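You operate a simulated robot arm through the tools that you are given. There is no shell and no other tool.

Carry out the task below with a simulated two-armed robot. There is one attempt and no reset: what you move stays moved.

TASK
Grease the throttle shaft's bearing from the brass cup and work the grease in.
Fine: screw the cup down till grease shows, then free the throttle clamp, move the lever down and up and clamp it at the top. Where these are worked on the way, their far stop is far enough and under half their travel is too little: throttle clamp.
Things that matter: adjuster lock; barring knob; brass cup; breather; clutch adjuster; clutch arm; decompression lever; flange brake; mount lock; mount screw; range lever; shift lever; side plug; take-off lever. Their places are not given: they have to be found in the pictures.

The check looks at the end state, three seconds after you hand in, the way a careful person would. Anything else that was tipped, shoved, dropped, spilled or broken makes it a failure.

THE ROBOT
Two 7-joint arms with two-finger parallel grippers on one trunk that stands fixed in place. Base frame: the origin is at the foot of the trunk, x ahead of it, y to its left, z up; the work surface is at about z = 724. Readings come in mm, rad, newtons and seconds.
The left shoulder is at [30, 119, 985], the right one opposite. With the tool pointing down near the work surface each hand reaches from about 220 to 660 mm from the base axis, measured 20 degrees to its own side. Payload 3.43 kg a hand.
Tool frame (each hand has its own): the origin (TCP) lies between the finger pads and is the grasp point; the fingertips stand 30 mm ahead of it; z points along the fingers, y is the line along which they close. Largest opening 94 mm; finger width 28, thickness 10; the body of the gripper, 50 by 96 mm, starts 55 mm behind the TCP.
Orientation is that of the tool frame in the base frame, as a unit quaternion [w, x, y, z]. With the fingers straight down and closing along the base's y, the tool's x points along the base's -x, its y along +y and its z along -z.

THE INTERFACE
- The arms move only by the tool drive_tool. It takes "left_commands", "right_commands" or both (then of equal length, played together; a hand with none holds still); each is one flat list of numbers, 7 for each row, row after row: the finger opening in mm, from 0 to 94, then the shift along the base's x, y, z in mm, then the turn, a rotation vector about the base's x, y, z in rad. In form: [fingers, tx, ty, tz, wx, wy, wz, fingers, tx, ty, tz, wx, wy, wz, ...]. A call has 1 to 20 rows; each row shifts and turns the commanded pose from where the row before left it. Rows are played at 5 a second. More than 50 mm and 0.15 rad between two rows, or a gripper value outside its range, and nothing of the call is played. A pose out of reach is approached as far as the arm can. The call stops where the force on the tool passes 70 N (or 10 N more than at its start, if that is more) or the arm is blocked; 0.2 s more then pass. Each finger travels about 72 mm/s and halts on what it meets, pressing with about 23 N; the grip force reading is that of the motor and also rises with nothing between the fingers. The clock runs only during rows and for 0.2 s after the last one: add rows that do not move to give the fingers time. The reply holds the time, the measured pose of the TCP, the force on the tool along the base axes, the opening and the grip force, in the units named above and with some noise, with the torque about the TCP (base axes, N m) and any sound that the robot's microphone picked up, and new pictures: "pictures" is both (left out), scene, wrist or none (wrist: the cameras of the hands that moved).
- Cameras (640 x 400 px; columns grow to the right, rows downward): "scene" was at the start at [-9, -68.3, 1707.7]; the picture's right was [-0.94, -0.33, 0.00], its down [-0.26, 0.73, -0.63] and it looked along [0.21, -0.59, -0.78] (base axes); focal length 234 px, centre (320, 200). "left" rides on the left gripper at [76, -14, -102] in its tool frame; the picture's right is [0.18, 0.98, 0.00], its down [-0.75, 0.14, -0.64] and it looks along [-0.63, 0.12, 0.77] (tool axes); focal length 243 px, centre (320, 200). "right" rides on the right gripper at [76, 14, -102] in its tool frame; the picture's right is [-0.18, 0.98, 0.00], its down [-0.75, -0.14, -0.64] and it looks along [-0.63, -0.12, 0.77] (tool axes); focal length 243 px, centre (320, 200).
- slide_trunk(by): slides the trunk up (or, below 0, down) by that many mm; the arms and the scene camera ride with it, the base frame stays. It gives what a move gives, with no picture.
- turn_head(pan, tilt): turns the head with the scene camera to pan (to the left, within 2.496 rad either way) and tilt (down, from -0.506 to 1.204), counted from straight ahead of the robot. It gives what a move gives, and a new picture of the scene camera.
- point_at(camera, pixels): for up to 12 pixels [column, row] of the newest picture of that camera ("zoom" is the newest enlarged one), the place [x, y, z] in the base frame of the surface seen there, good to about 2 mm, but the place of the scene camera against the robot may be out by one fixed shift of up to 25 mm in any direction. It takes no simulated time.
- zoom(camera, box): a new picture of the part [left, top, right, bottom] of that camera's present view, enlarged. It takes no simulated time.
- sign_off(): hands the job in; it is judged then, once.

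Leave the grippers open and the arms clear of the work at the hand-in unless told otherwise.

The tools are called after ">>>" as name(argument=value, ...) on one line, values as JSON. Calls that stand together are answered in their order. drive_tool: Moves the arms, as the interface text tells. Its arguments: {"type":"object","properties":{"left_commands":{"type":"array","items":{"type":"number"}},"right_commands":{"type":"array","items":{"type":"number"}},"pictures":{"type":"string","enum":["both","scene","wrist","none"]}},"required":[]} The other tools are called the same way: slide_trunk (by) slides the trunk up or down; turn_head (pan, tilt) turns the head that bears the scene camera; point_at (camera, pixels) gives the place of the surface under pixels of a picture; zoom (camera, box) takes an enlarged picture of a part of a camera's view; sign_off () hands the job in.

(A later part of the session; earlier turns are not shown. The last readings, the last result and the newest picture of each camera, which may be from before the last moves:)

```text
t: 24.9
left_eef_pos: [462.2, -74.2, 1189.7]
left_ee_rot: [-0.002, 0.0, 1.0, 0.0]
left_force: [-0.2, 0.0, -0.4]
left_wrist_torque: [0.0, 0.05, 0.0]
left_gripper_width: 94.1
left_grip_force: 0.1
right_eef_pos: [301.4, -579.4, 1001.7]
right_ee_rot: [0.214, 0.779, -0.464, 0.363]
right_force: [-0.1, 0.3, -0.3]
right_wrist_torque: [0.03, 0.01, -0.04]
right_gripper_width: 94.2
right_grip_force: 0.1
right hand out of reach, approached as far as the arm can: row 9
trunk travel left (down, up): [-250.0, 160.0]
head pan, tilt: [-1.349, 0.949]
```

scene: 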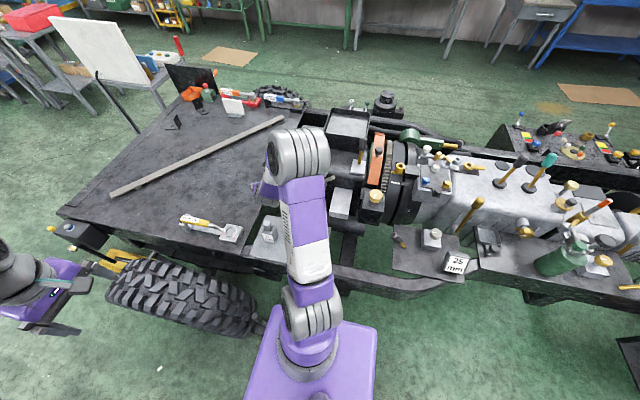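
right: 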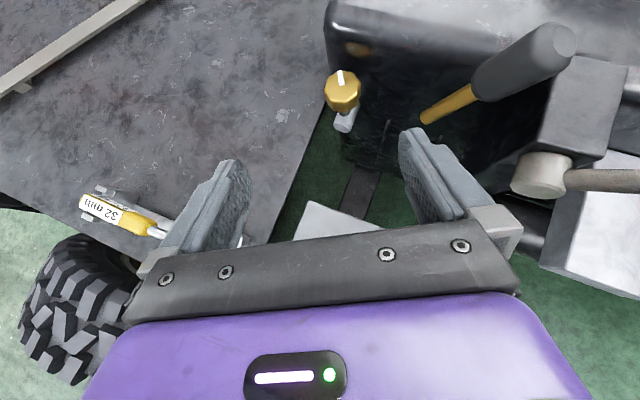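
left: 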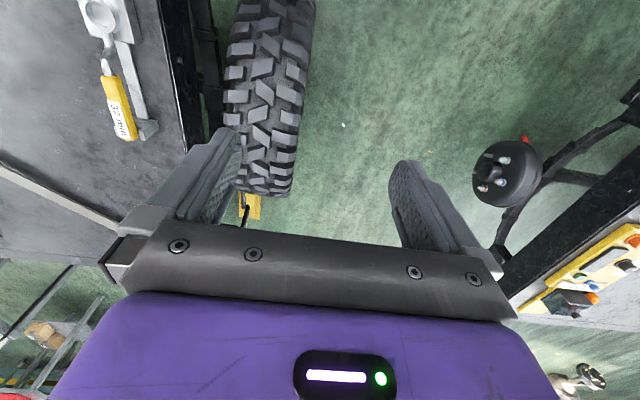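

Orientation is as planned. Next to a pre-grasp 70 mm short of the cup, with fingers at 56 mm.

>>> drive_tool(right_commands=[80, 5.2, -25, -27.9, 0, 0, 0, 65, 5.2, -25, -27.9, 0, 0, 0, 56, 5.2, -25, -27.9, 0, 0, 0, 56, 0, 0, 0, 0, 0, 0], pictures="wrist")

```text
t: 25.9
left_eef_pos: [461.8, -74.2, 1191.6]
left_ee_rot: [0.0, 0.0, 1.0, -0.001]
left_force: [0.3, 0.6, 0.6]
left_wrist_torque: [0.0, 0.03, 0.0]
left_gripper_width: 94.0
left_grip_force: 0.1
right_eef_pos: [316.2, -654.6, 917.2]
right_ee_rot: [0.215, 0.779, -0.463, 0.363]
right_force: [0.1, 0.5, 0.3]
right_wrist_torque: [0.03, -0.03, -0.01]
right_gripper_width: 55.9
right_grip_force: 0.0
trunk travel left (down, up): [-250.0, 160.0]
head pan, tilt: [-1.349, 0.949]
```

right: 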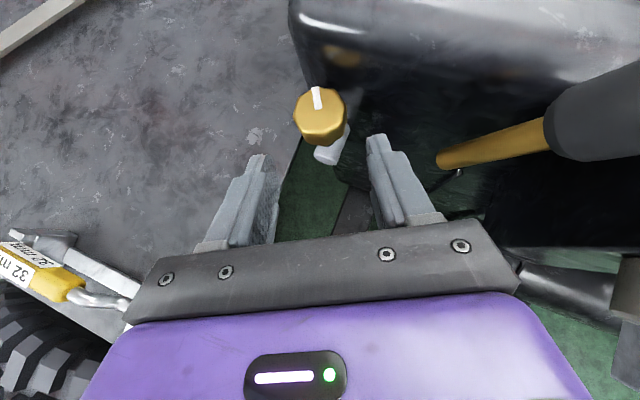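

The cup is centred between the fingers. A zoom to see the octagon's flats and remeasure.

>>> zoom(camera="right", box=[270, 70, 380, 180])

>>> point_at(camera="zoom", pixels=[[250, 75], [250, 100], [300, 55], [330, 60], [380, 130], [255, 180], [300, 200], [320, 150], [310, 250], [330, 330], [400, 180], [370, 60]])

```text
3.64 times, centred on (325, 125) of right
```

zoom: 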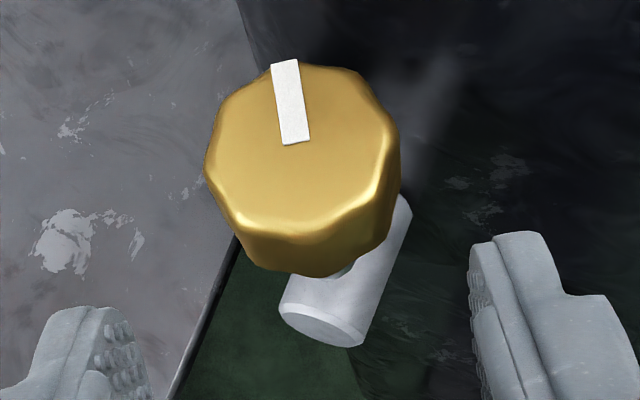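

```text
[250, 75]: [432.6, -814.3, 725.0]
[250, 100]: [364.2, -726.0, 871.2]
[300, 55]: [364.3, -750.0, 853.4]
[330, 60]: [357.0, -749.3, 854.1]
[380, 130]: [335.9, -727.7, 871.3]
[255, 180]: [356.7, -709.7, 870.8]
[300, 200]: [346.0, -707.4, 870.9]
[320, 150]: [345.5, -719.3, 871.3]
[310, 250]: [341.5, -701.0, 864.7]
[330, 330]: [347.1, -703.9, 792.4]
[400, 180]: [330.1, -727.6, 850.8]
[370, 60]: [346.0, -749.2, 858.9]
```

The cap is a scalloped knob about 38 mm across, axis ≈(350.5,-718), mark pointing away toward (+x,-y). I advance 70 mm along the tool axis to straddle it.

>>> drive_tool(right_commands=[56, 8.6, -15.8, -15, 0, 0, 0, 56, 8.6, -15.8, -15, 0, 0, 0, 56, 8.6, -15.8, -15, 0, 0, 0, 56, 0, 0, 0, 0, 0, 0], pictures="wrist")

```text
t: 26.9
left_eef_pos: [462.2, -73.8, 1190.8]
left_ee_rot: [0.0, 0.0, 1.0, 0.0]
left_force: [-0.4, -0.6, -0.5]
left_wrist_torque: [0.01, 0.01, -0.01]
left_gripper_width: 94.1
left_grip_force: 0.1
right_eef_pos: [342.1, -702.9, 872.3]
right_ee_rot: [0.215, 0.779, -0.465, 0.362]
right_force: [-0.7, 0.2, 0.9]
right_wrist_torque: [-0.03, -0.01, 0.03]
right_gripper_width: 56.0
right_grip_force: 0.1
trunk travel left (down, up): [-250.0, 160.0]
head pan, tilt: [-1.349, 0.949]
```

right: 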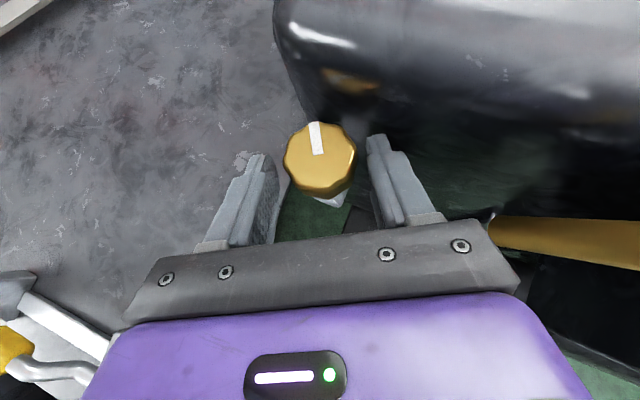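

The knob is between the fingertips, no contact. I close the fingers.

>>> drive_tool(right_commands=[30, 0, 0, 0, 0, 0, 0, 30, 0, 0, 0, 0, 0, 0, 30, 0, 0, 0, 0, 0, 0], pictures="wrist")

```text
t: 27.7
left_eef_pos: [462.2, -74.7, 1190.4]
left_ee_rot: [0.001, 0.0, 1.0, 0.0]
left_force: [-0.3, -0.7, 0.2]
left_wrist_torque: [0.0, 0.01, 0.0]
left_gripper_width: 94.0
left_grip_force: 0.0
right_eef_pos: [340.5, -703.6, 872.6]
right_ee_rot: [0.215, 0.779, -0.464, 0.363]
right_force: [-3.5, -3.6, -1.3]
right_wrist_torque: [-0.28, 0.72, -0.05]
right_gripper_width: 41.4
right_grip_force: 44.8
trunk travel left (down, up): [-250.0, 160.0]
head pan, tilt: [-1.349, 0.949]
```

right: 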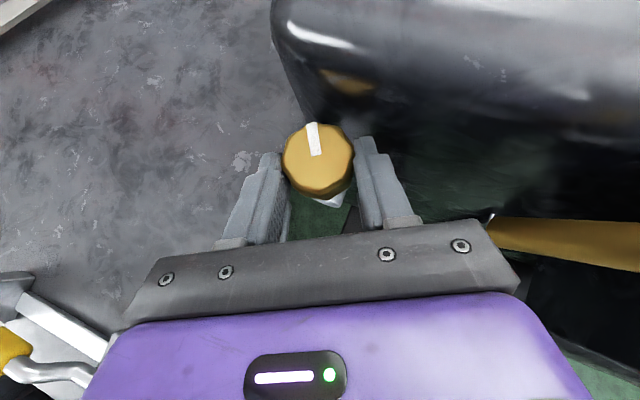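

Gripped at 41 mm. Now a first small clockwise turn (seen from above) about the cup axis: 3 rows of -0.12 rad, and I check the reaction.

>>> drive_tool(right_commands=[30, 1.9, 0.89, 0, 0, 0, -0.12, 30, 1.99, 0.66, 0, 0, 0, -0.12, 30, 2.06, 0.42, 0, 0, 0, -0.12, 30, 0, 0, 0, 0, 0, 0], pictures="wrist")

>>> zoom(camera="right", box=[260, 90, 380, 220])

```text
t: 28.7
left_eef_pos: [463.3, -76.0, 1191.5]
left_ee_rot: [-0.001, 0.0, 1.0, 0.0]
left_force: [-0.7, 0.2, 0.5]
left_wrist_torque: [0.01, 0.02, 0.05]
left_gripper_width: 93.8
left_grip_force: 0.0
right_eef_pos: [348.0, -701.2, 871.8]
right_ee_rot: [0.277, 0.683, -0.597, 0.318]
right_force: [-3.4, -4.3, -2.5]
right_wrist_torque: [-0.53, 0.44, -0.08]
right_gripper_width: 41.6
right_grip_force: 44.8
trunk travel left (down, up): [-250.0, 160.0]
head pan, tilt: [-1.349, 0.949]
```

right: 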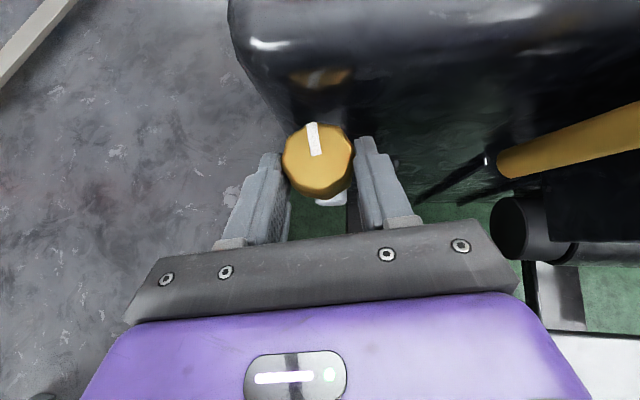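

```text
3.08 times, centred on (320, 155) of right
```

zoom: 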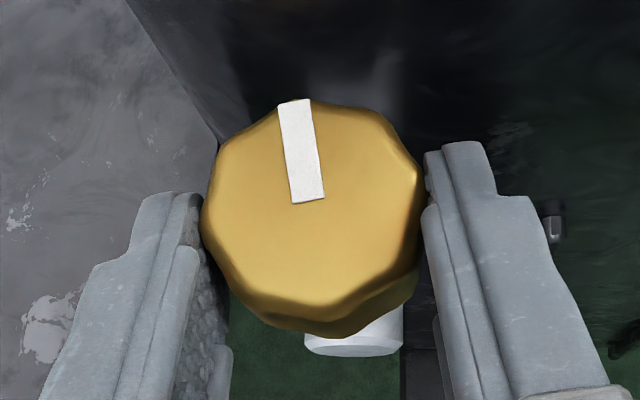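

The cup turns with the hand (mark unchanged relative to fingers). Continue clockwise to the end of the stroke.

>>> drive_tool(right_commands=[30, 2.09, 0.17, 0, 0, 0, -0.12, 30, 2.1, -0.09, 0, 0, 0, -0.12, 30, 2.07, -0.33, 0, 0, 0, -0.12, 30, 2.02, -0.58, 0, 0, 0, -0.12, 30, 1.93, -0.82, 0, 0, 0, -0.12, 30, 0, 0, 0, 0, 0, 0], pictures="wrist")

>>> zoom(camera="right", box=[260, 90, 380, 220])

```text
t: 30.1
left_eef_pos: [462.5, -74.4, 1189.8]
left_ee_rot: [0.0, 0.0, 1.0, 0.0]
left_force: [-0.3, 0.4, -0.4]
left_wrist_torque: [-0.01, -0.01, 0.03]
left_gripper_width: 93.8
left_grip_force: 0.0
right_eef_pos: [358.6, -702.7, 872.5]
right_ee_rot: [-0.358, -0.476, 0.772, -0.222]
right_force: [0.6, -5.0, -2.1]
right_wrist_torque: [-0.08, 0.77, 0.01]
right_gripper_width: 41.7
right_grip_force: 44.8
trunk travel left (down, up): [-250.0, 160.0]
head pan, tilt: [-1.349, 0.949]
```

right: 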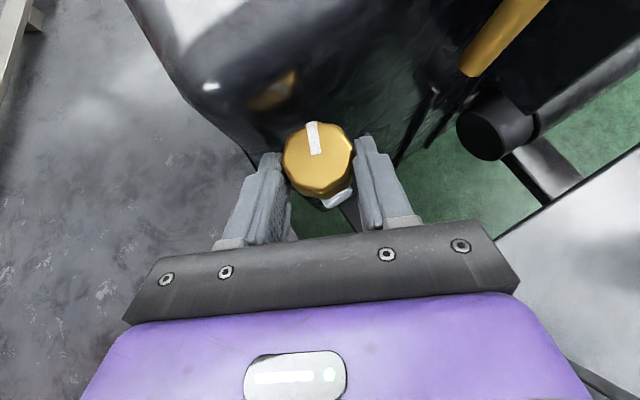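

```text
3.08 times, centred on (320, 155) of right
```

zoom: 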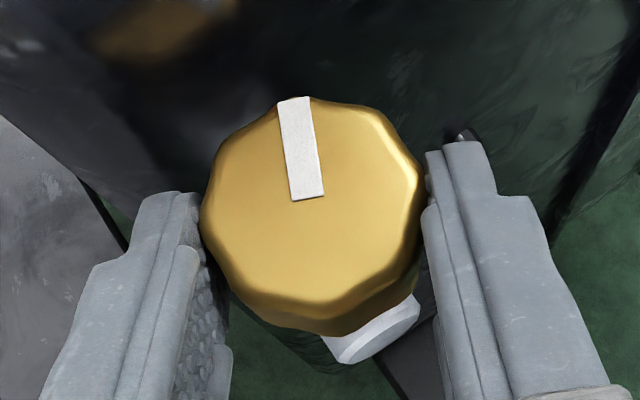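

Turned about 0.96 rad so far without a stop. Check the scene for any sign of grease.

>>> drive_tool(right_commands=[60, 0, 0, 0, 0, 0, 0, 60, 0, 0, 0, 0, 0, 0], pictures="both")

>>> zoom(camera="scene", box=[260, 130, 380, 220])

>>> zoom(camera="right", box=[260, 90, 380, 220])

```text
t: 30.7
left_eef_pos: [461.4, -73.6, 1191.4]
left_ee_rot: [0.0, 0.0, 1.0, 0.0]
left_force: [-0.4, 0.3, 0.2]
left_wrist_torque: [-0.03, 0.02, 0.02]
left_gripper_width: 94.0
left_grip_force: 0.0
right_eef_pos: [359.6, -702.7, 872.1]
right_ee_rot: [-0.358, -0.476, 0.772, -0.223]
right_force: [0.6, 0.4, -0.2]
right_wrist_torque: [-0.02, 0.0, -0.02]
right_gripper_width: 60.2
right_grip_force: 0.1
trunk travel left (down, up): [-250.0, 160.0]
head pan, tilt: [-1.349, 0.949]
```

scene: 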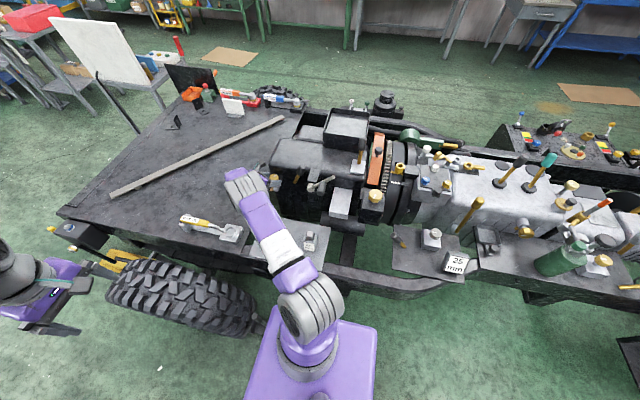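
right: 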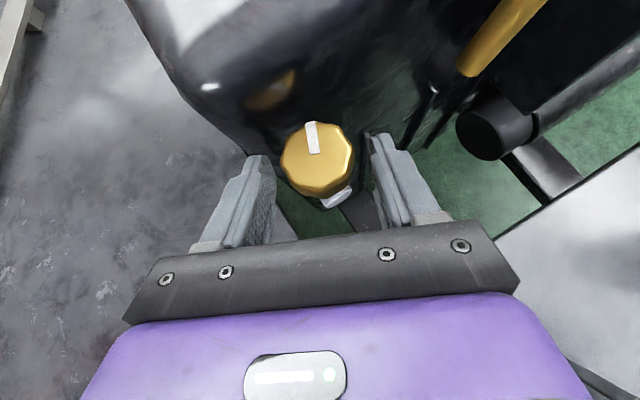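

```text
4.44 times, centred on (320, 175) of scene
```

zoom: 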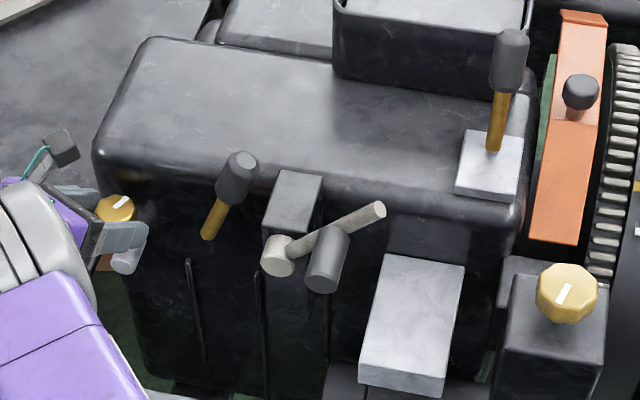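

```text
3.08 times, centred on (320, 155) of right
```

zoom: 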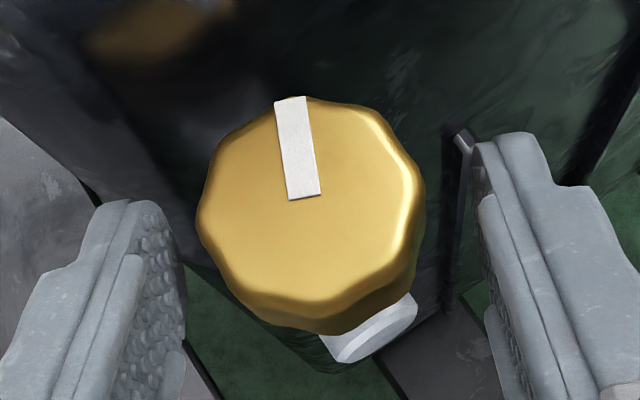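

No grease yet. I reopen, swing back counter-clockwise around the knob (fingers 58 mm open) and regrip.

>>> drive_tool(right_commands=[58, -3.13, 0.42, 0, 0, 0, 0.12, 58, -2.02, 0.58, 0, 0, 0, 0.12, 58, -2.07, 0.33, 0, 0, 0, 0.12, 58, -2.1, 0.09, 0, 0, 0, 0.12, 58, -2.09, -0.17, 0, 0, 0, 0.12, 58, -2.06, -0.42, 0, 0, 0, 0.12, 58, -1.99, -0.66, 0, 0, 0, 0.12, 58, -1.9, -0.89, 0, 0, 0, 0.12, 58, 0, 0, 0, 0, 0, 0, 30, 0, 0, 0, 0, 0, 0, 30, 0, 0, 0, 0, 0, 0, 30, 0, 0, 0, 0, 0, 0], pictures="wrist")

>>> zoom(camera="right", box=[260, 90, 380, 220])

```text
t: 33.3
left_eef_pos: [462.0, -75.6, 1189.7]
left_ee_rot: [-0.001, 0.0, 1.0, 0.0]
left_force: [0.5, 0.2, -0.5]
left_wrist_torque: [0.0, -0.03, -0.01]
left_gripper_width: 94.1
left_grip_force: 0.0
right_eef_pos: [341.2, -704.0, 873.1]
right_ee_rot: [0.215, 0.779, -0.463, 0.364]
right_force: [1.6, 0.7, 1.0]
right_wrist_torque: [-0.29, 0.41, 0.07]
right_gripper_width: 41.4
right_grip_force: 45.2
trunk travel left (down, up): [-250.0, 160.0]
head pan, tilt: [-1.349, 0.949]
```

right: 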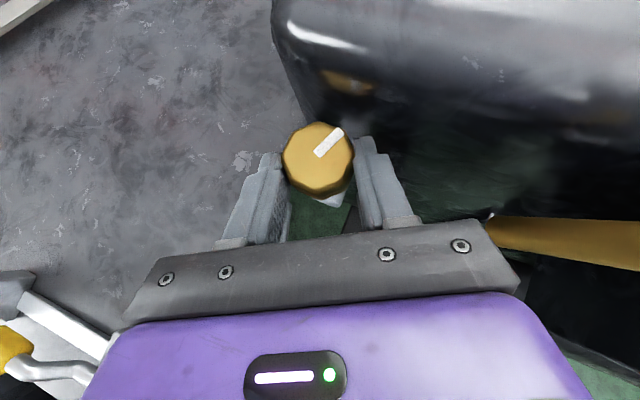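

```text
3.08 times, centred on (320, 155) of right
```

zoom: 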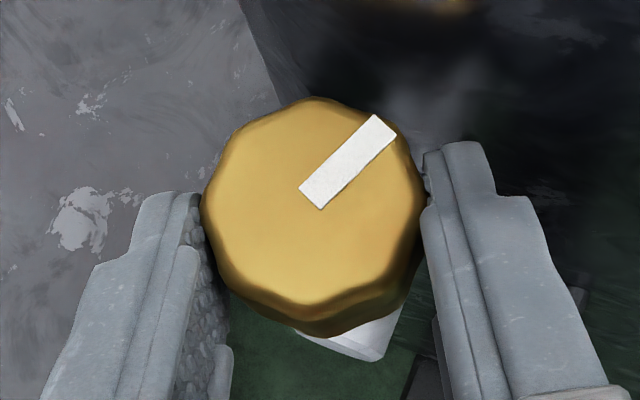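

Mark has turned ~1 rad clockwise and stays. Second clockwise stroke.

>>> drive_tool(right_commands=[30, 1.9, 0.89, 0, 0, 0, -0.12, 30, 1.99, 0.66, 0, 0, 0, -0.12, 30, 2.06, 0.42, 0, 0, 0, -0.12, 30, 2.09, 0.17, 0, 0, 0, -0.12, 30, 0, 0, 0, 0, 0, 0], pictures="both")

>>> zoom(camera="right", box=[260, 90, 380, 220])

>>> zoom(camera="scene", box=[260, 130, 380, 220])

```text
t: 34.5
left_eef_pos: [461.8, -75.0, 1190.9]
left_ee_rot: [0.0, 0.0, 1.0, 0.0]
left_force: [-0.7, -0.4, 0.2]
left_wrist_torque: [-0.01, 0.01, 0.03]
left_gripper_width: 94.2
left_grip_force: 0.1
right_eef_pos: [349.5, -700.8, 873.6]
right_ee_rot: [0.295, 0.646, -0.636, 0.302]
right_force: [2.0, 2.8, 1.9]
right_wrist_torque: [-0.68, 0.26, 0.02]
right_gripper_width: 41.3
right_grip_force: 45.3
trunk travel left (down, up): [-250.0, 160.0]
head pan, tilt: [-1.349, 0.949]
```

scene: 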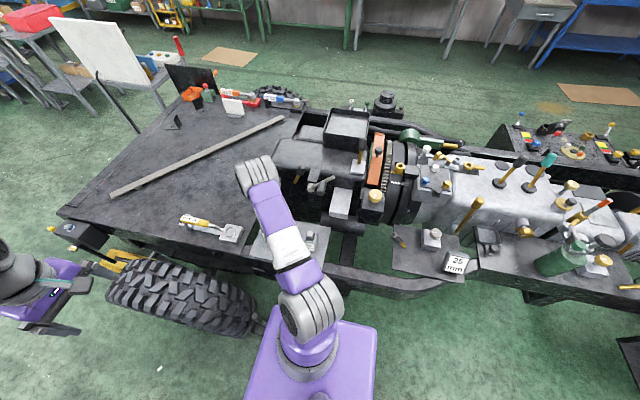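
right: 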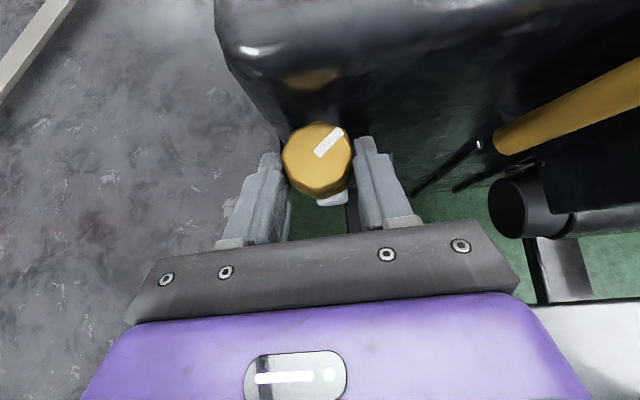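

```text
3.08 times, centred on (320, 155) of right
```

zoom: 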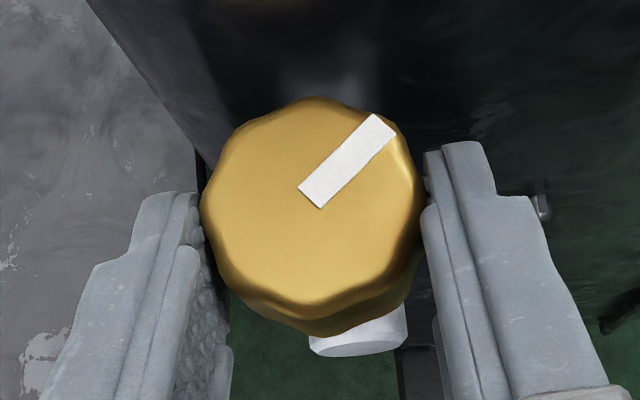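

```text
4.44 times, centred on (320, 175) of scene
```

zoom: 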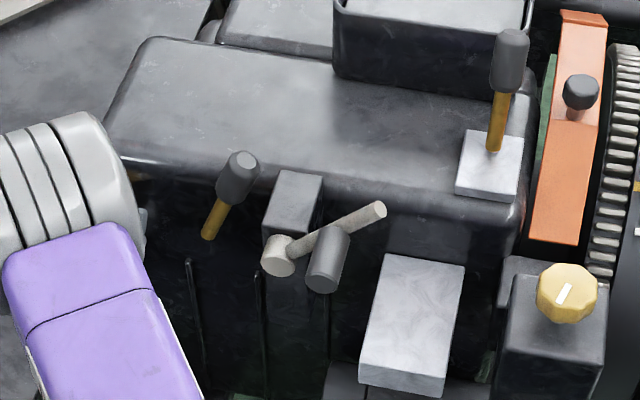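

Still turning freely, nothing showing yet. Continue the stroke.

>>> drive_tool(right_commands=[30, 2.1, -0.09, 0, 0, 0, -0.12, 30, 2.07, -0.33, 0, 0, 0, -0.12, 30, 2.02, -0.58, 0, 0, 0, -0.12, 30, 1.93, -0.82, 0, 0, 0, -0.12, 30, 0, 0, 0, 0, 0, 0], pictures="both")

>>> zoom(camera="right", box=[260, 90, 380, 220])

>>> zoom(camera="scene", box=[260, 130, 380, 220])

```text
t: 35.7
left_eef_pos: [463.2, -75.0, 1191.0]
left_ee_rot: [-0.001, -0.001, 1.0, 0.001]
left_force: [0.4, -0.1, 0.7]
left_wrist_torque: [0.0, 0.05, -0.03]
left_gripper_width: 93.8
left_grip_force: 0.0
right_eef_pos: [358.9, -701.5, 873.3]
right_ee_rot: [-0.358, -0.477, 0.771, -0.223]
right_force: [9.4, 6.1, 0.3]
right_wrist_torque: [-0.32, 0.49, 0.07]
right_gripper_width: 41.2
right_grip_force: 45.1
trunk travel left (down, up): [-250.0, 160.0]
head pan, tilt: [-1.349, 0.949]
```

scene: 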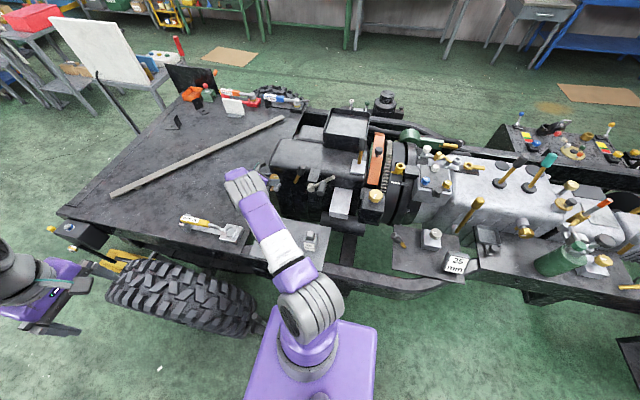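
right: 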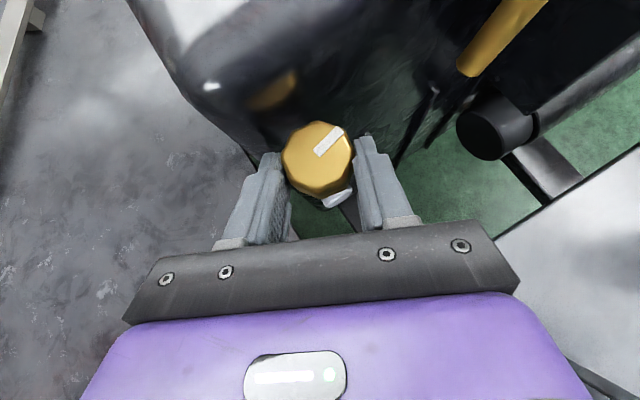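

```text
3.08 times, centred on (320, 155) of right
```

zoom: 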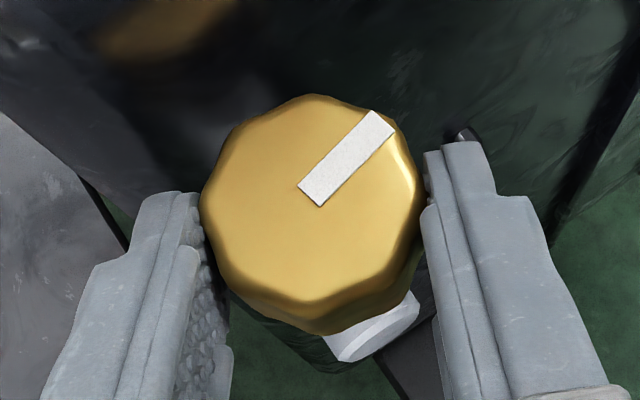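

```text
4.44 times, centred on (320, 175) of scene
```

zoom: 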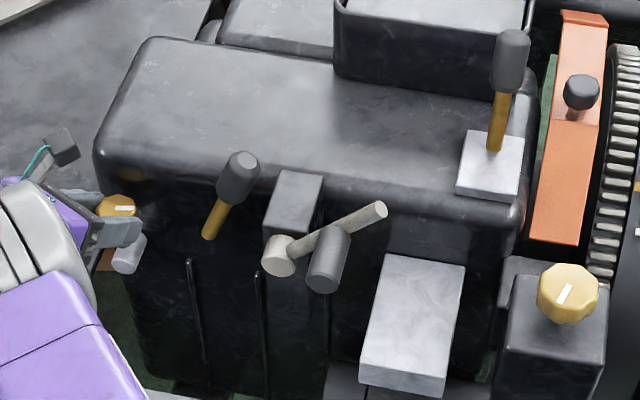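

About 1.9 rad in total, no grease yet. Regrip for a third stroke: release, swing back, close, and turn again.

>>> drive_tool(right_commands=[58, 0, 0, 0, 0, 0, 0, 58, -1.43, 1.12, 0, 0, 0, 0.12, 58, -2.02, 0.58, 0, 0, 0, 0.12, 58, -2.07, 0.33, 0, 0, 0, 0.12, 58, -2.1, 0.09, 0, 0, 0, 0.12, 58, -2.09, -0.17, 0, 0, 0, 0.12, 58, -2.06, -0.42, 0, 0, 0, 0.12, 58, -1.99, -0.66, 0, 0, 0, 0.12, 58, -1.9, -0.89, 0, 0, 0, 0.12, 58, 0, 0, 0, 0, 0, 0], pictures="wrist")

>>> zoom(camera="right", box=[260, 90, 380, 220])

>>> point_at(camera="zoom", pixels=[[260, 200], [300, 250], [340, 130], [360, 200], [310, 190], [355, 345]])

```text
t: 37.9
left_eef_pos: [462.0, -74.5, 1191.2]
left_ee_rot: [-0.001, -0.001, 1.0, 0.0]
left_force: [-0.3, 0.1, -0.3]
left_wrist_torque: [-0.02, 0.04, 0.01]
left_gripper_width: 94.0
left_grip_force: 0.1
right_eef_pos: [341.6, -703.5, 873.4]
right_ee_rot: [0.215, 0.779, -0.463, 0.364]
right_force: [-0.3, 0.4, -0.3]
right_wrist_torque: [0.0, 0.02, -0.03]
right_gripper_width: 57.9
right_grip_force: 0.0
trunk travel left (down, up): [-250.0, 160.0]
head pan, tilt: [-1.349, 0.949]
```

right: 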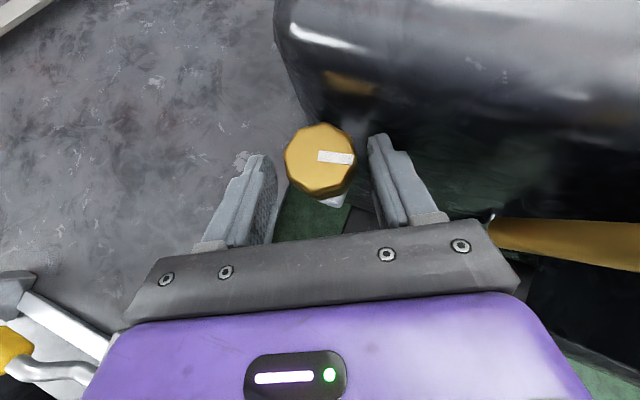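

```text
3.08 times, centred on (320, 155) of right
```

zoom: 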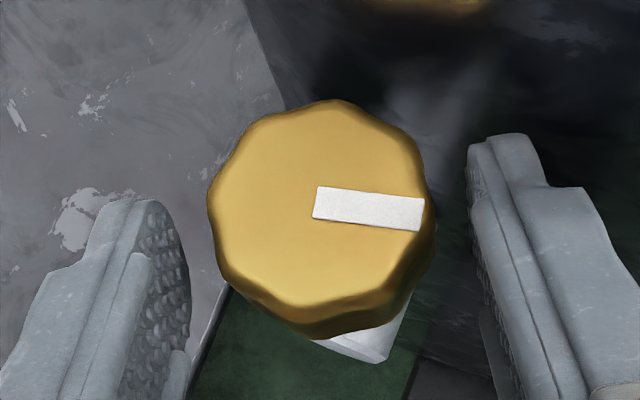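

```text
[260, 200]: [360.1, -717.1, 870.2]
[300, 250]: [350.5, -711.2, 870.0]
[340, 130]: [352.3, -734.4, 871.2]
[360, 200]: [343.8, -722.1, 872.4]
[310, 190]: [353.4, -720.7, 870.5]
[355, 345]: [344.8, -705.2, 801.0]
```

Mark moved to ~2 rad clockwise; cap height hardly changed. Close and stroke again.

>>> drive_tool(right_commands=[30, 0, 0, 0, 0, 0, 0, 30, 0, 0, 0, 0, 0, 0, 30, 0, 0, 0, 0, 0, 0, 30, 1.9, 0.89, 0, 0, 0, -0.12, 30, 1.99, 0.66, 0, 0, 0, -0.12, 30, 2.06, 0.42, 0, 0, 0, -0.12, 30, 2.09, 0.17, 0, 0, 0, -0.12, 30, 0, 0, 0, 0, 0, 0], pictures="both")

>>> zoom(camera="right", box=[260, 90, 380, 220])

>>> zoom(camera="scene", box=[260, 130, 380, 220])

```text
t: 39.7
left_eef_pos: [461.3, -74.2, 1191.5]
left_ee_rot: [0.0, 0.0, 1.0, 0.0]
left_force: [-0.1, 0.2, 0.2]
left_wrist_torque: [0.02, -0.04, 0.0]
left_gripper_width: 94.2
left_grip_force: 0.1
right_eef_pos: [349.5, -701.5, 873.4]
right_ee_rot: [0.295, 0.646, -0.635, 0.303]
right_force: [0.9, -0.2, 1.0]
right_wrist_torque: [-0.48, -0.14, -0.08]
right_gripper_width: 40.5
right_grip_force: 44.7
trunk travel left (down, up): [-250.0, 160.0]
head pan, tilt: [-1.349, 0.949]
```

scene: 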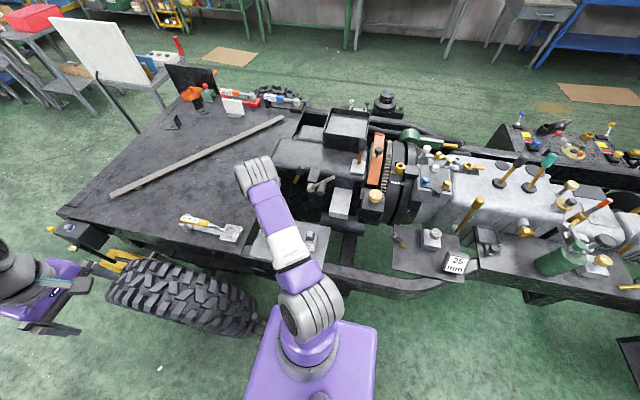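
right: 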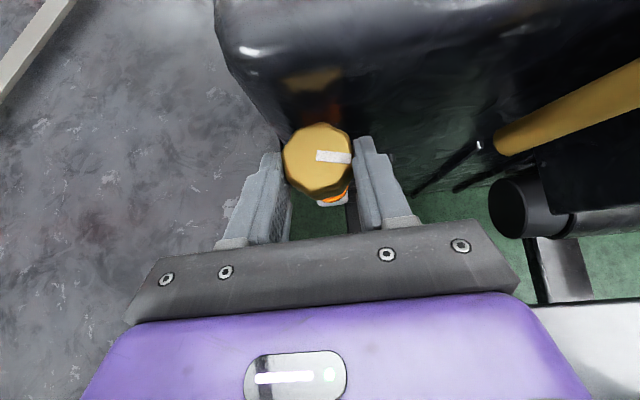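

```text
3.08 times, centred on (320, 155) of right
```

zoom: 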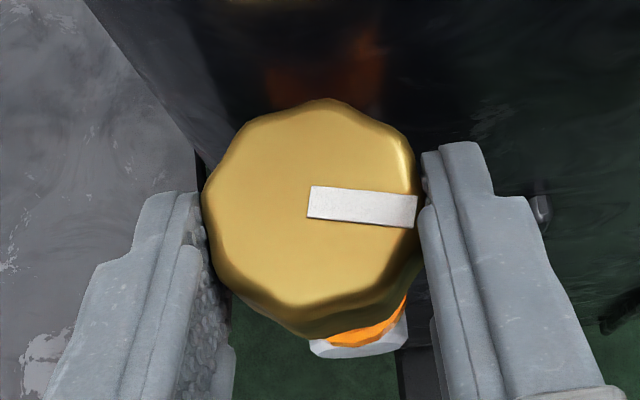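

```text
4.44 times, centred on (320, 175) of scene
```

zoom: 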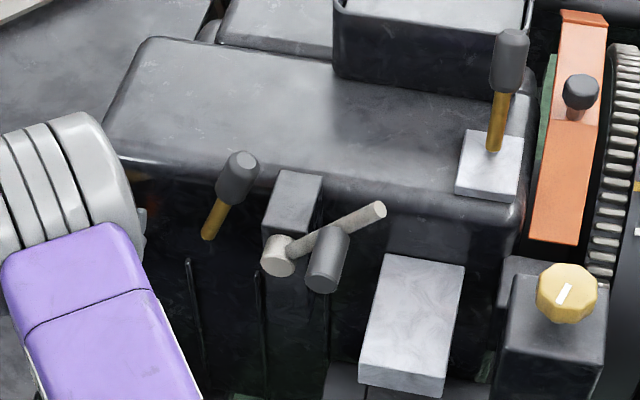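

Orange grease has appeared on the elbow below the cup (zoom (360,325)). I stop turning, open the fingers and back out along the tool axis.

>>> drive_tool(right_commands=[58, 0, 0, 0, 0, 0, 0, 58, 0, 0, 0, 0, 0, 0, 58, -0.5, 19, 16, 0, 0, 0, 58, -0.5, 19, 16, 0, 0, 0, 58, -0.5, 19, 16, 0, 0, 0, 58, -0.5, 19, 16, 0, 0, 0], pictures="wrist")

>>> zoom(camera="right", box=[240, 60, 400, 180])

```text
t: 41.1
left_eef_pos: [461.7, -73.4, 1190.7]
left_ee_rot: [0.001, 0.0, 1.0, 0.0]
left_force: [-0.1, 0.1, 0.1]
left_wrist_torque: [0.0, -0.01, -0.01]
left_gripper_width: 94.0
left_grip_force: 0.1
right_eef_pos: [346.8, -623.1, 938.9]
right_ee_rot: [0.296, 0.645, -0.637, 0.302]
right_force: [-1.0, 0.0, 0.5]
right_wrist_torque: [-0.02, 0.02, -0.01]
right_gripper_width: 57.9
right_grip_force: 0.1
trunk travel left (down, up): [-250.0, 160.0]
head pan, tilt: [-1.349, 0.949]
```

right: 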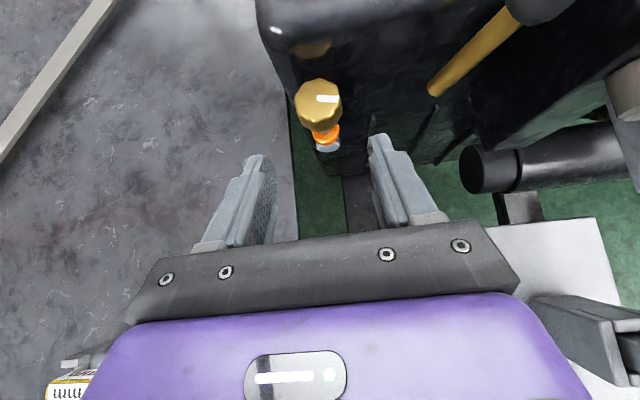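

```text
3.33 times, centred on (320, 120) of right
```

zoom: 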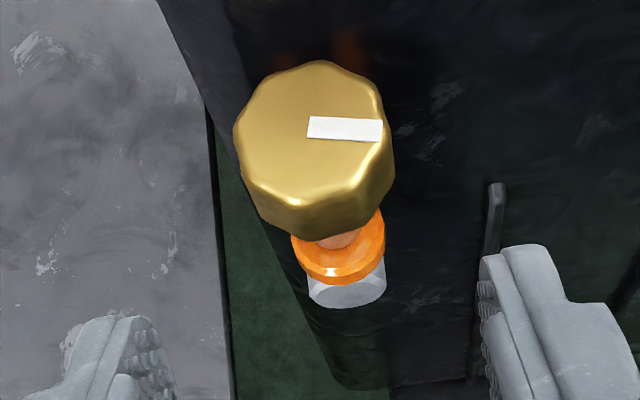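

A clear ring of orange grease shows at the base of the cup. Next the clamp. Let me look closely at the lower end of the black-gripped lever (433,90).

>>> zoom(camera="right", box=[390, 30, 500, 130])

>>> zoom(camera="scene", box=[285, 150, 345, 195])

```text
4.00 times, centred on (445, 80) of right
```

zoom: 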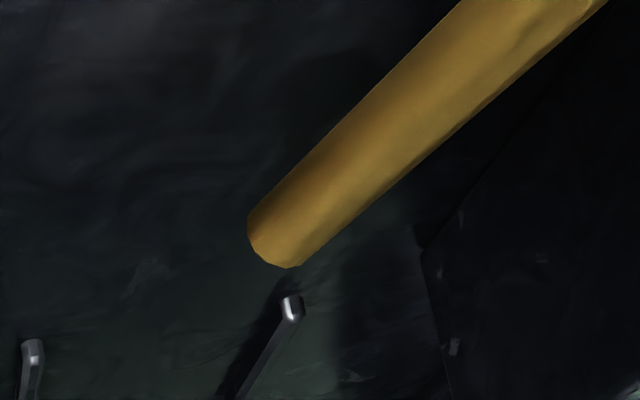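

```text
8.89 times, centred on (315, 172) of scene
```

zoom: 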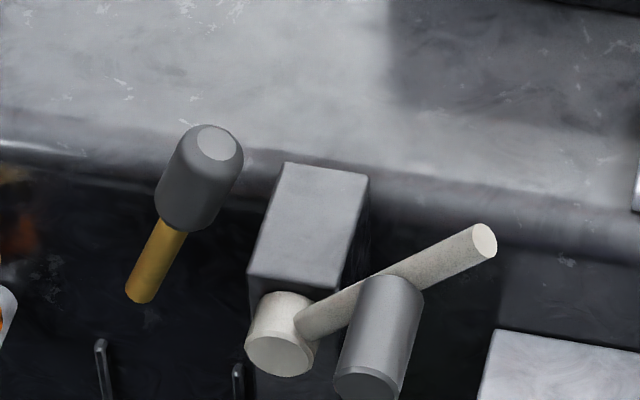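

The rod seems to be hinged at its lower end (≈[254,-714,864]) and leans toward -x. I'll cage its grip (top ≈[200,-714,985]) between the fingers and nudge it. First to a pre-position in front of it.

>>> drive_tool(right_commands=[50, -34.7, -1.7, 23.3, 0, 0, 0, 46, -34.7, -1.7, 23.3, 0, 0, 0, 44, -34.7, -1.7, 23.3, 0, 0, 0, 44, -34.7, -1.7, 23.3, 0, 0, 0, 44, 0, 0, 0, 0, 0, 0], pictures="both")

>>> zoom(camera="right", box=[220, 60, 420, 220])

```text
t: 42.3
left_eef_pos: [462.3, -74.8, 1190.7]
left_ee_rot: [0.0, 0.0, 1.0, 0.0]
left_force: [0.3, 0.8, -0.7]
left_wrist_torque: [0.0, 0.02, -0.01]
left_gripper_width: 94.1
left_grip_force: 0.1
right_eef_pos: [208.1, -630.5, 1029.8]
right_ee_rot: [0.295, 0.646, -0.636, 0.302]
right_force: [0.9, -0.2, 0.3]
right_wrist_torque: [0.03, 0.0, -0.04]
right_gripper_width: 43.9
right_grip_force: 0.0
trunk travel left (down, up): [-250.0, 160.0]
head pan, tilt: [-1.349, 0.949]
```

scene: 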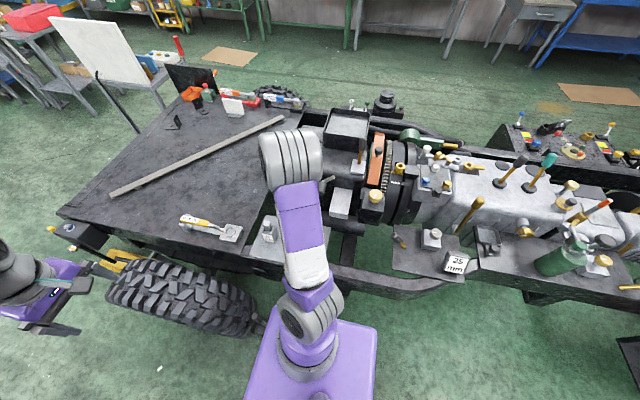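
right: 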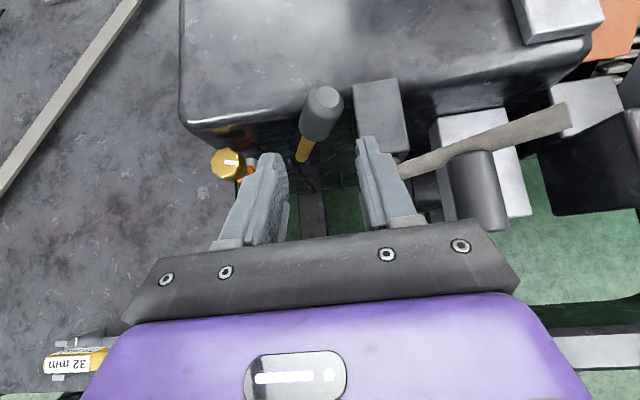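

```text
2.50 times, centred on (320, 140) of right
```

zoom: 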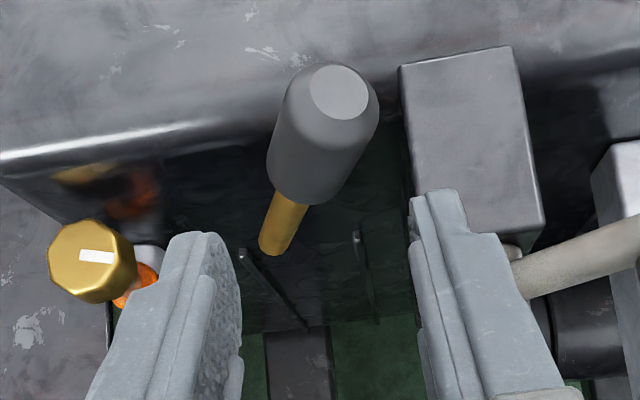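

I measure the grip's location and width.

>>> point_at(camera="zoom", pixels=[[340, 95], [320, 140], [285, 150], [360, 150], [310, 190], [275, 190], [335, 185], [285, 215], [270, 240], [400, 120], [460, 110], [515, 60]])

```text
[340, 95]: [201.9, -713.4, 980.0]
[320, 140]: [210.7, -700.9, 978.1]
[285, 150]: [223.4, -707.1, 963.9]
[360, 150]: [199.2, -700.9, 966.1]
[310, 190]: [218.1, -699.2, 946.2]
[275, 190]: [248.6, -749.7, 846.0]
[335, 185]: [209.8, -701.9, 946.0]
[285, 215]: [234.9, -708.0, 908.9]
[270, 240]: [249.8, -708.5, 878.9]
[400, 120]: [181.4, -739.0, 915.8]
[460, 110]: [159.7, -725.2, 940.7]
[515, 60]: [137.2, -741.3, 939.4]
```

Grip centre ≈(210,-713,965), ~26 mm thick. Advance to cage it.

>>> drive_tool(right_commands=[44, 0.3, -23.2, -19.6, 0, 0, 0, 44, 0.3, -23.2, -19.6, 0, 0, 0, 44, 0.4, -23.1, -19.6, 0, 0, 0, 44, 0, 0, 0, 0, 0, 0], pictures="wrist")

>>> zoom(camera="right", box=[220, 60, 420, 220])

```text
t: 43.3
left_eef_pos: [461.3, -74.3, 1191.1]
left_ee_rot: [0.0, 0.0, 1.0, 0.0]
left_force: [0.4, 0.7, 0.0]
left_wrist_torque: [0.0, 0.03, 0.03]
left_gripper_width: 94.0
left_grip_force: 0.1
right_eef_pos: [210.8, -700.9, 971.4]
right_ee_rot: [0.294, 0.646, -0.635, 0.303]
right_force: [5.4, 1.2, 4.4]
right_wrist_torque: [0.13, -0.98, 0.15]
right_gripper_width: 45.8
right_grip_force: 32.0
trunk travel left (down, up): [-250.0, 160.0]
head pan, tilt: [-1.349, 0.949]
```

right: 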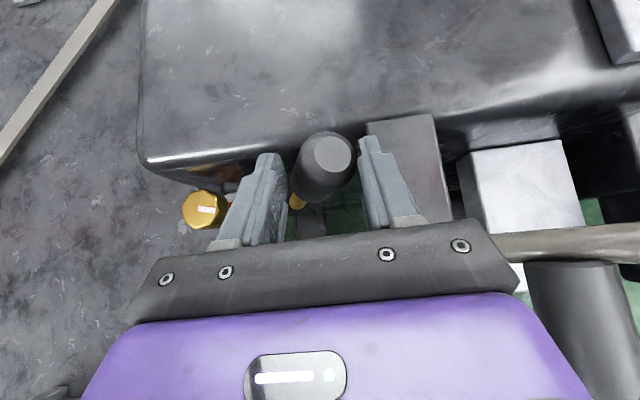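

```text
2.50 times, centred on (320, 140) of right
```

zoom: 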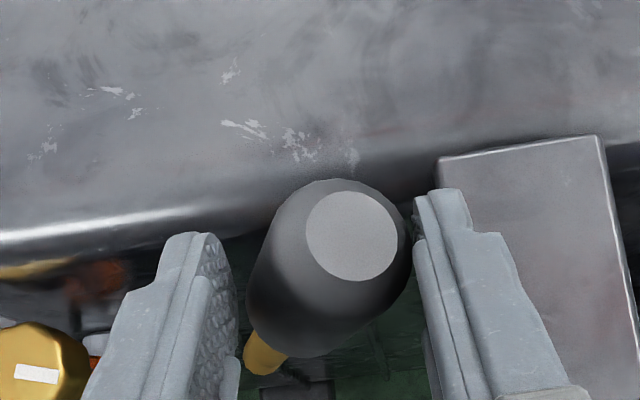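

A slight contact (5 N) – the -x finger is likely touching the black block's top corner. I raise 6 mm and shift +3 mm in x.

>>> drive_tool(right_commands=[44, 2, 0, 6, 0, 0, 0, 44, 0, 0, 0, 0, 0, 0], pictures="wrist")

>>> point_at(camera="right", pixels=[[330, 150], [310, 180], [345, 175], [370, 150], [275, 165], [275, 190]])

```text
t: 43.9
left_eef_pos: [462.7, -74.3, 1191.7]
left_ee_rot: [0.0, 0.0, 1.0, -0.001]
left_force: [-0.2, 0.6, 0.6]
left_wrist_torque: [0.0, 0.02, -0.05]
left_gripper_width: 94.2
left_grip_force: 0.0
right_eef_pos: [210.2, -700.9, 976.8]
right_ee_rot: [0.295, 0.646, -0.636, 0.301]
right_force: [-1.8, -0.3, -1.2]
right_wrist_torque: [0.01, 0.0, -0.04]
right_gripper_width: 44.5
right_grip_force: 0.3
trunk travel left (down, up): [-250.0, 160.0]
head pan, tilt: [-1.349, 0.949]
```

right: 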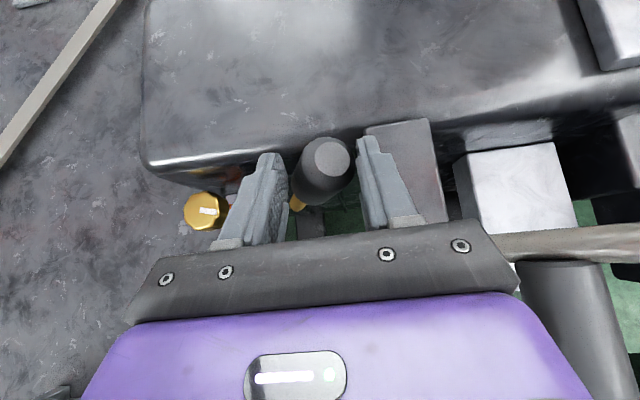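

```text
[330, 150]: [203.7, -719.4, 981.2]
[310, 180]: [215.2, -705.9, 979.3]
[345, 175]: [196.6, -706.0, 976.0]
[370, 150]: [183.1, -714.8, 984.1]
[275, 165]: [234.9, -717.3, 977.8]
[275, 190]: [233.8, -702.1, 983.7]
```

Free now. Nudge +x by 12 mm in small rows and read the force.

>>> drive_tool(right_commands=[44, 3, 0, 0, 0, 0, 0, 44, 3, 0, 0, 0, 0, 0, 44, 3, 0, 0, 0, 0, 0, 44, 3, 0, 0, 0, 0, 0], pictures="wrist")

>>> zoom(camera="right", box=[220, 60, 420, 220])

```text
t: 44.9
left_eef_pos: [461.8, -74.3, 1190.9]
left_ee_rot: [0.0, 0.001, 1.0, 0.0]
left_force: [0.5, 0.3, -0.8]
left_wrist_torque: [0.02, 0.0, -0.02]
left_gripper_width: 93.9
left_grip_force: 0.0
right_eef_pos: [223.2, -700.9, 977.6]
right_ee_rot: [0.294, 0.647, -0.635, 0.303]
right_force: [-2.2, 0.8, 0.7]
right_wrist_torque: [0.0, -0.02, 0.01]
right_gripper_width: 44.9
right_grip_force: 1.3
trunk travel left (down, up): [-250.0, 160.0]
head pan, tilt: [-1.349, 0.949]
```

right: 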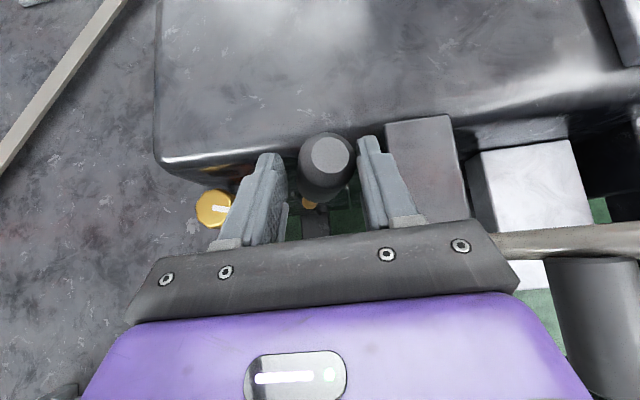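

```text
2.50 times, centred on (320, 140) of right
```

zoom: 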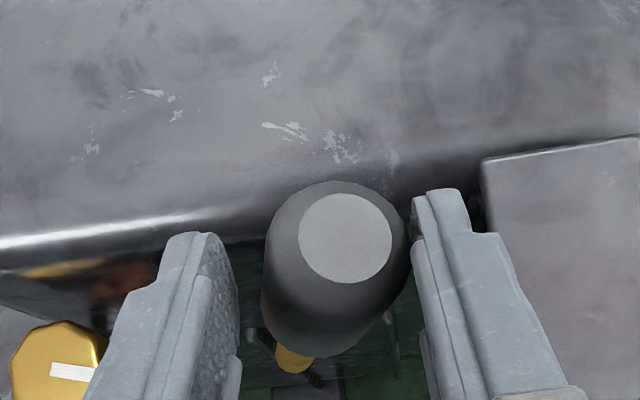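

The lever swings easily with about 2 N, so it isn't locked — plausibly the clamp. Before going on I'll check that the silver lever is held while this one is nearly in its original place. I back out and go in front of the silver lever's dark knob.

>>> drive_tool(right_commands=[50, -2, 20, 17, 0, 0, 0, 50, 0, 20, 17, 0, 0, 0, 50, 0, 20, 17, 0, 0, 0, 50, -38, 25, 1, 0, 0, 0, 50, -38, 25, 1, 0, 0, 0, 50, -38, 25, 1, 0, 0, 0, 50, 0, 0, 0, 0, 0, 0], pictures="both")

>>> zoom(camera="right", box=[220, 60, 420, 220])

```text
t: 46.5
left_eef_pos: [462.4, -75.9, 1190.7]
left_ee_rot: [-0.001, 0.001, 1.0, 0.0]
left_force: [0.7, -1.2, -0.7]
left_wrist_torque: [0.0, 0.01, -0.03]
left_gripper_width: 93.7
left_grip_force: 0.2
right_eef_pos: [106.2, -566.0, 1031.2]
right_ee_rot: [0.295, 0.646, -0.636, 0.301]
right_force: [0.6, -0.7, -0.4]
right_wrist_torque: [0.01, 0.01, 0.02]
right_gripper_width: 49.7
right_grip_force: 0.1
trunk travel left (down, up): [-250.0, 160.0]
head pan, tilt: [-1.349, 0.949]
```

scene: 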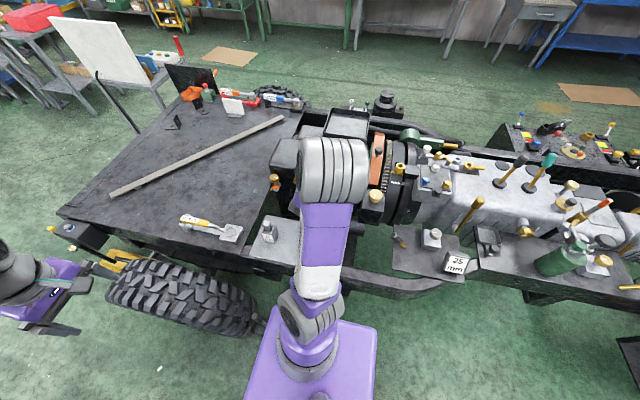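
right: 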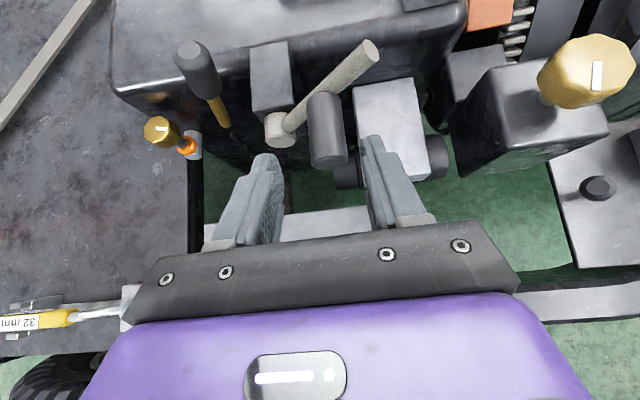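

```text
2.50 times, centred on (320, 140) of right
```

zoom: 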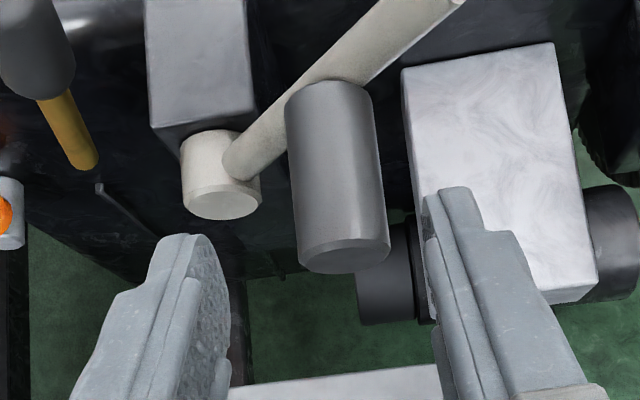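

>>> point_at(camera="zoom", pixels=[[325, 100], [330, 160], [340, 235], [345, 262], [300, 250], [388, 250], [290, 150], [380, 150], [240, 165], [220, 205], [400, 30], [440, 10]])

>>> point_at(camera="right", pixels=[[190, 50], [215, 105], [195, 75]])

```text
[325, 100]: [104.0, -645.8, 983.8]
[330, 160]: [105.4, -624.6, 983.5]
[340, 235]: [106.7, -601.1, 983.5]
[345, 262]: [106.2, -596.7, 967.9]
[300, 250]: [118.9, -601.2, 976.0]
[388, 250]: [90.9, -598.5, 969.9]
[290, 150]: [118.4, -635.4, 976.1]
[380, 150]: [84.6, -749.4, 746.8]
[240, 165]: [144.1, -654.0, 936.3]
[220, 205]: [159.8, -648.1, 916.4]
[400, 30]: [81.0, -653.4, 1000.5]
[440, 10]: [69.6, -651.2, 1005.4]
```

```text
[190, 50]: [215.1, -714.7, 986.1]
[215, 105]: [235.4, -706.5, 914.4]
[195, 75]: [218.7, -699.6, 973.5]
```

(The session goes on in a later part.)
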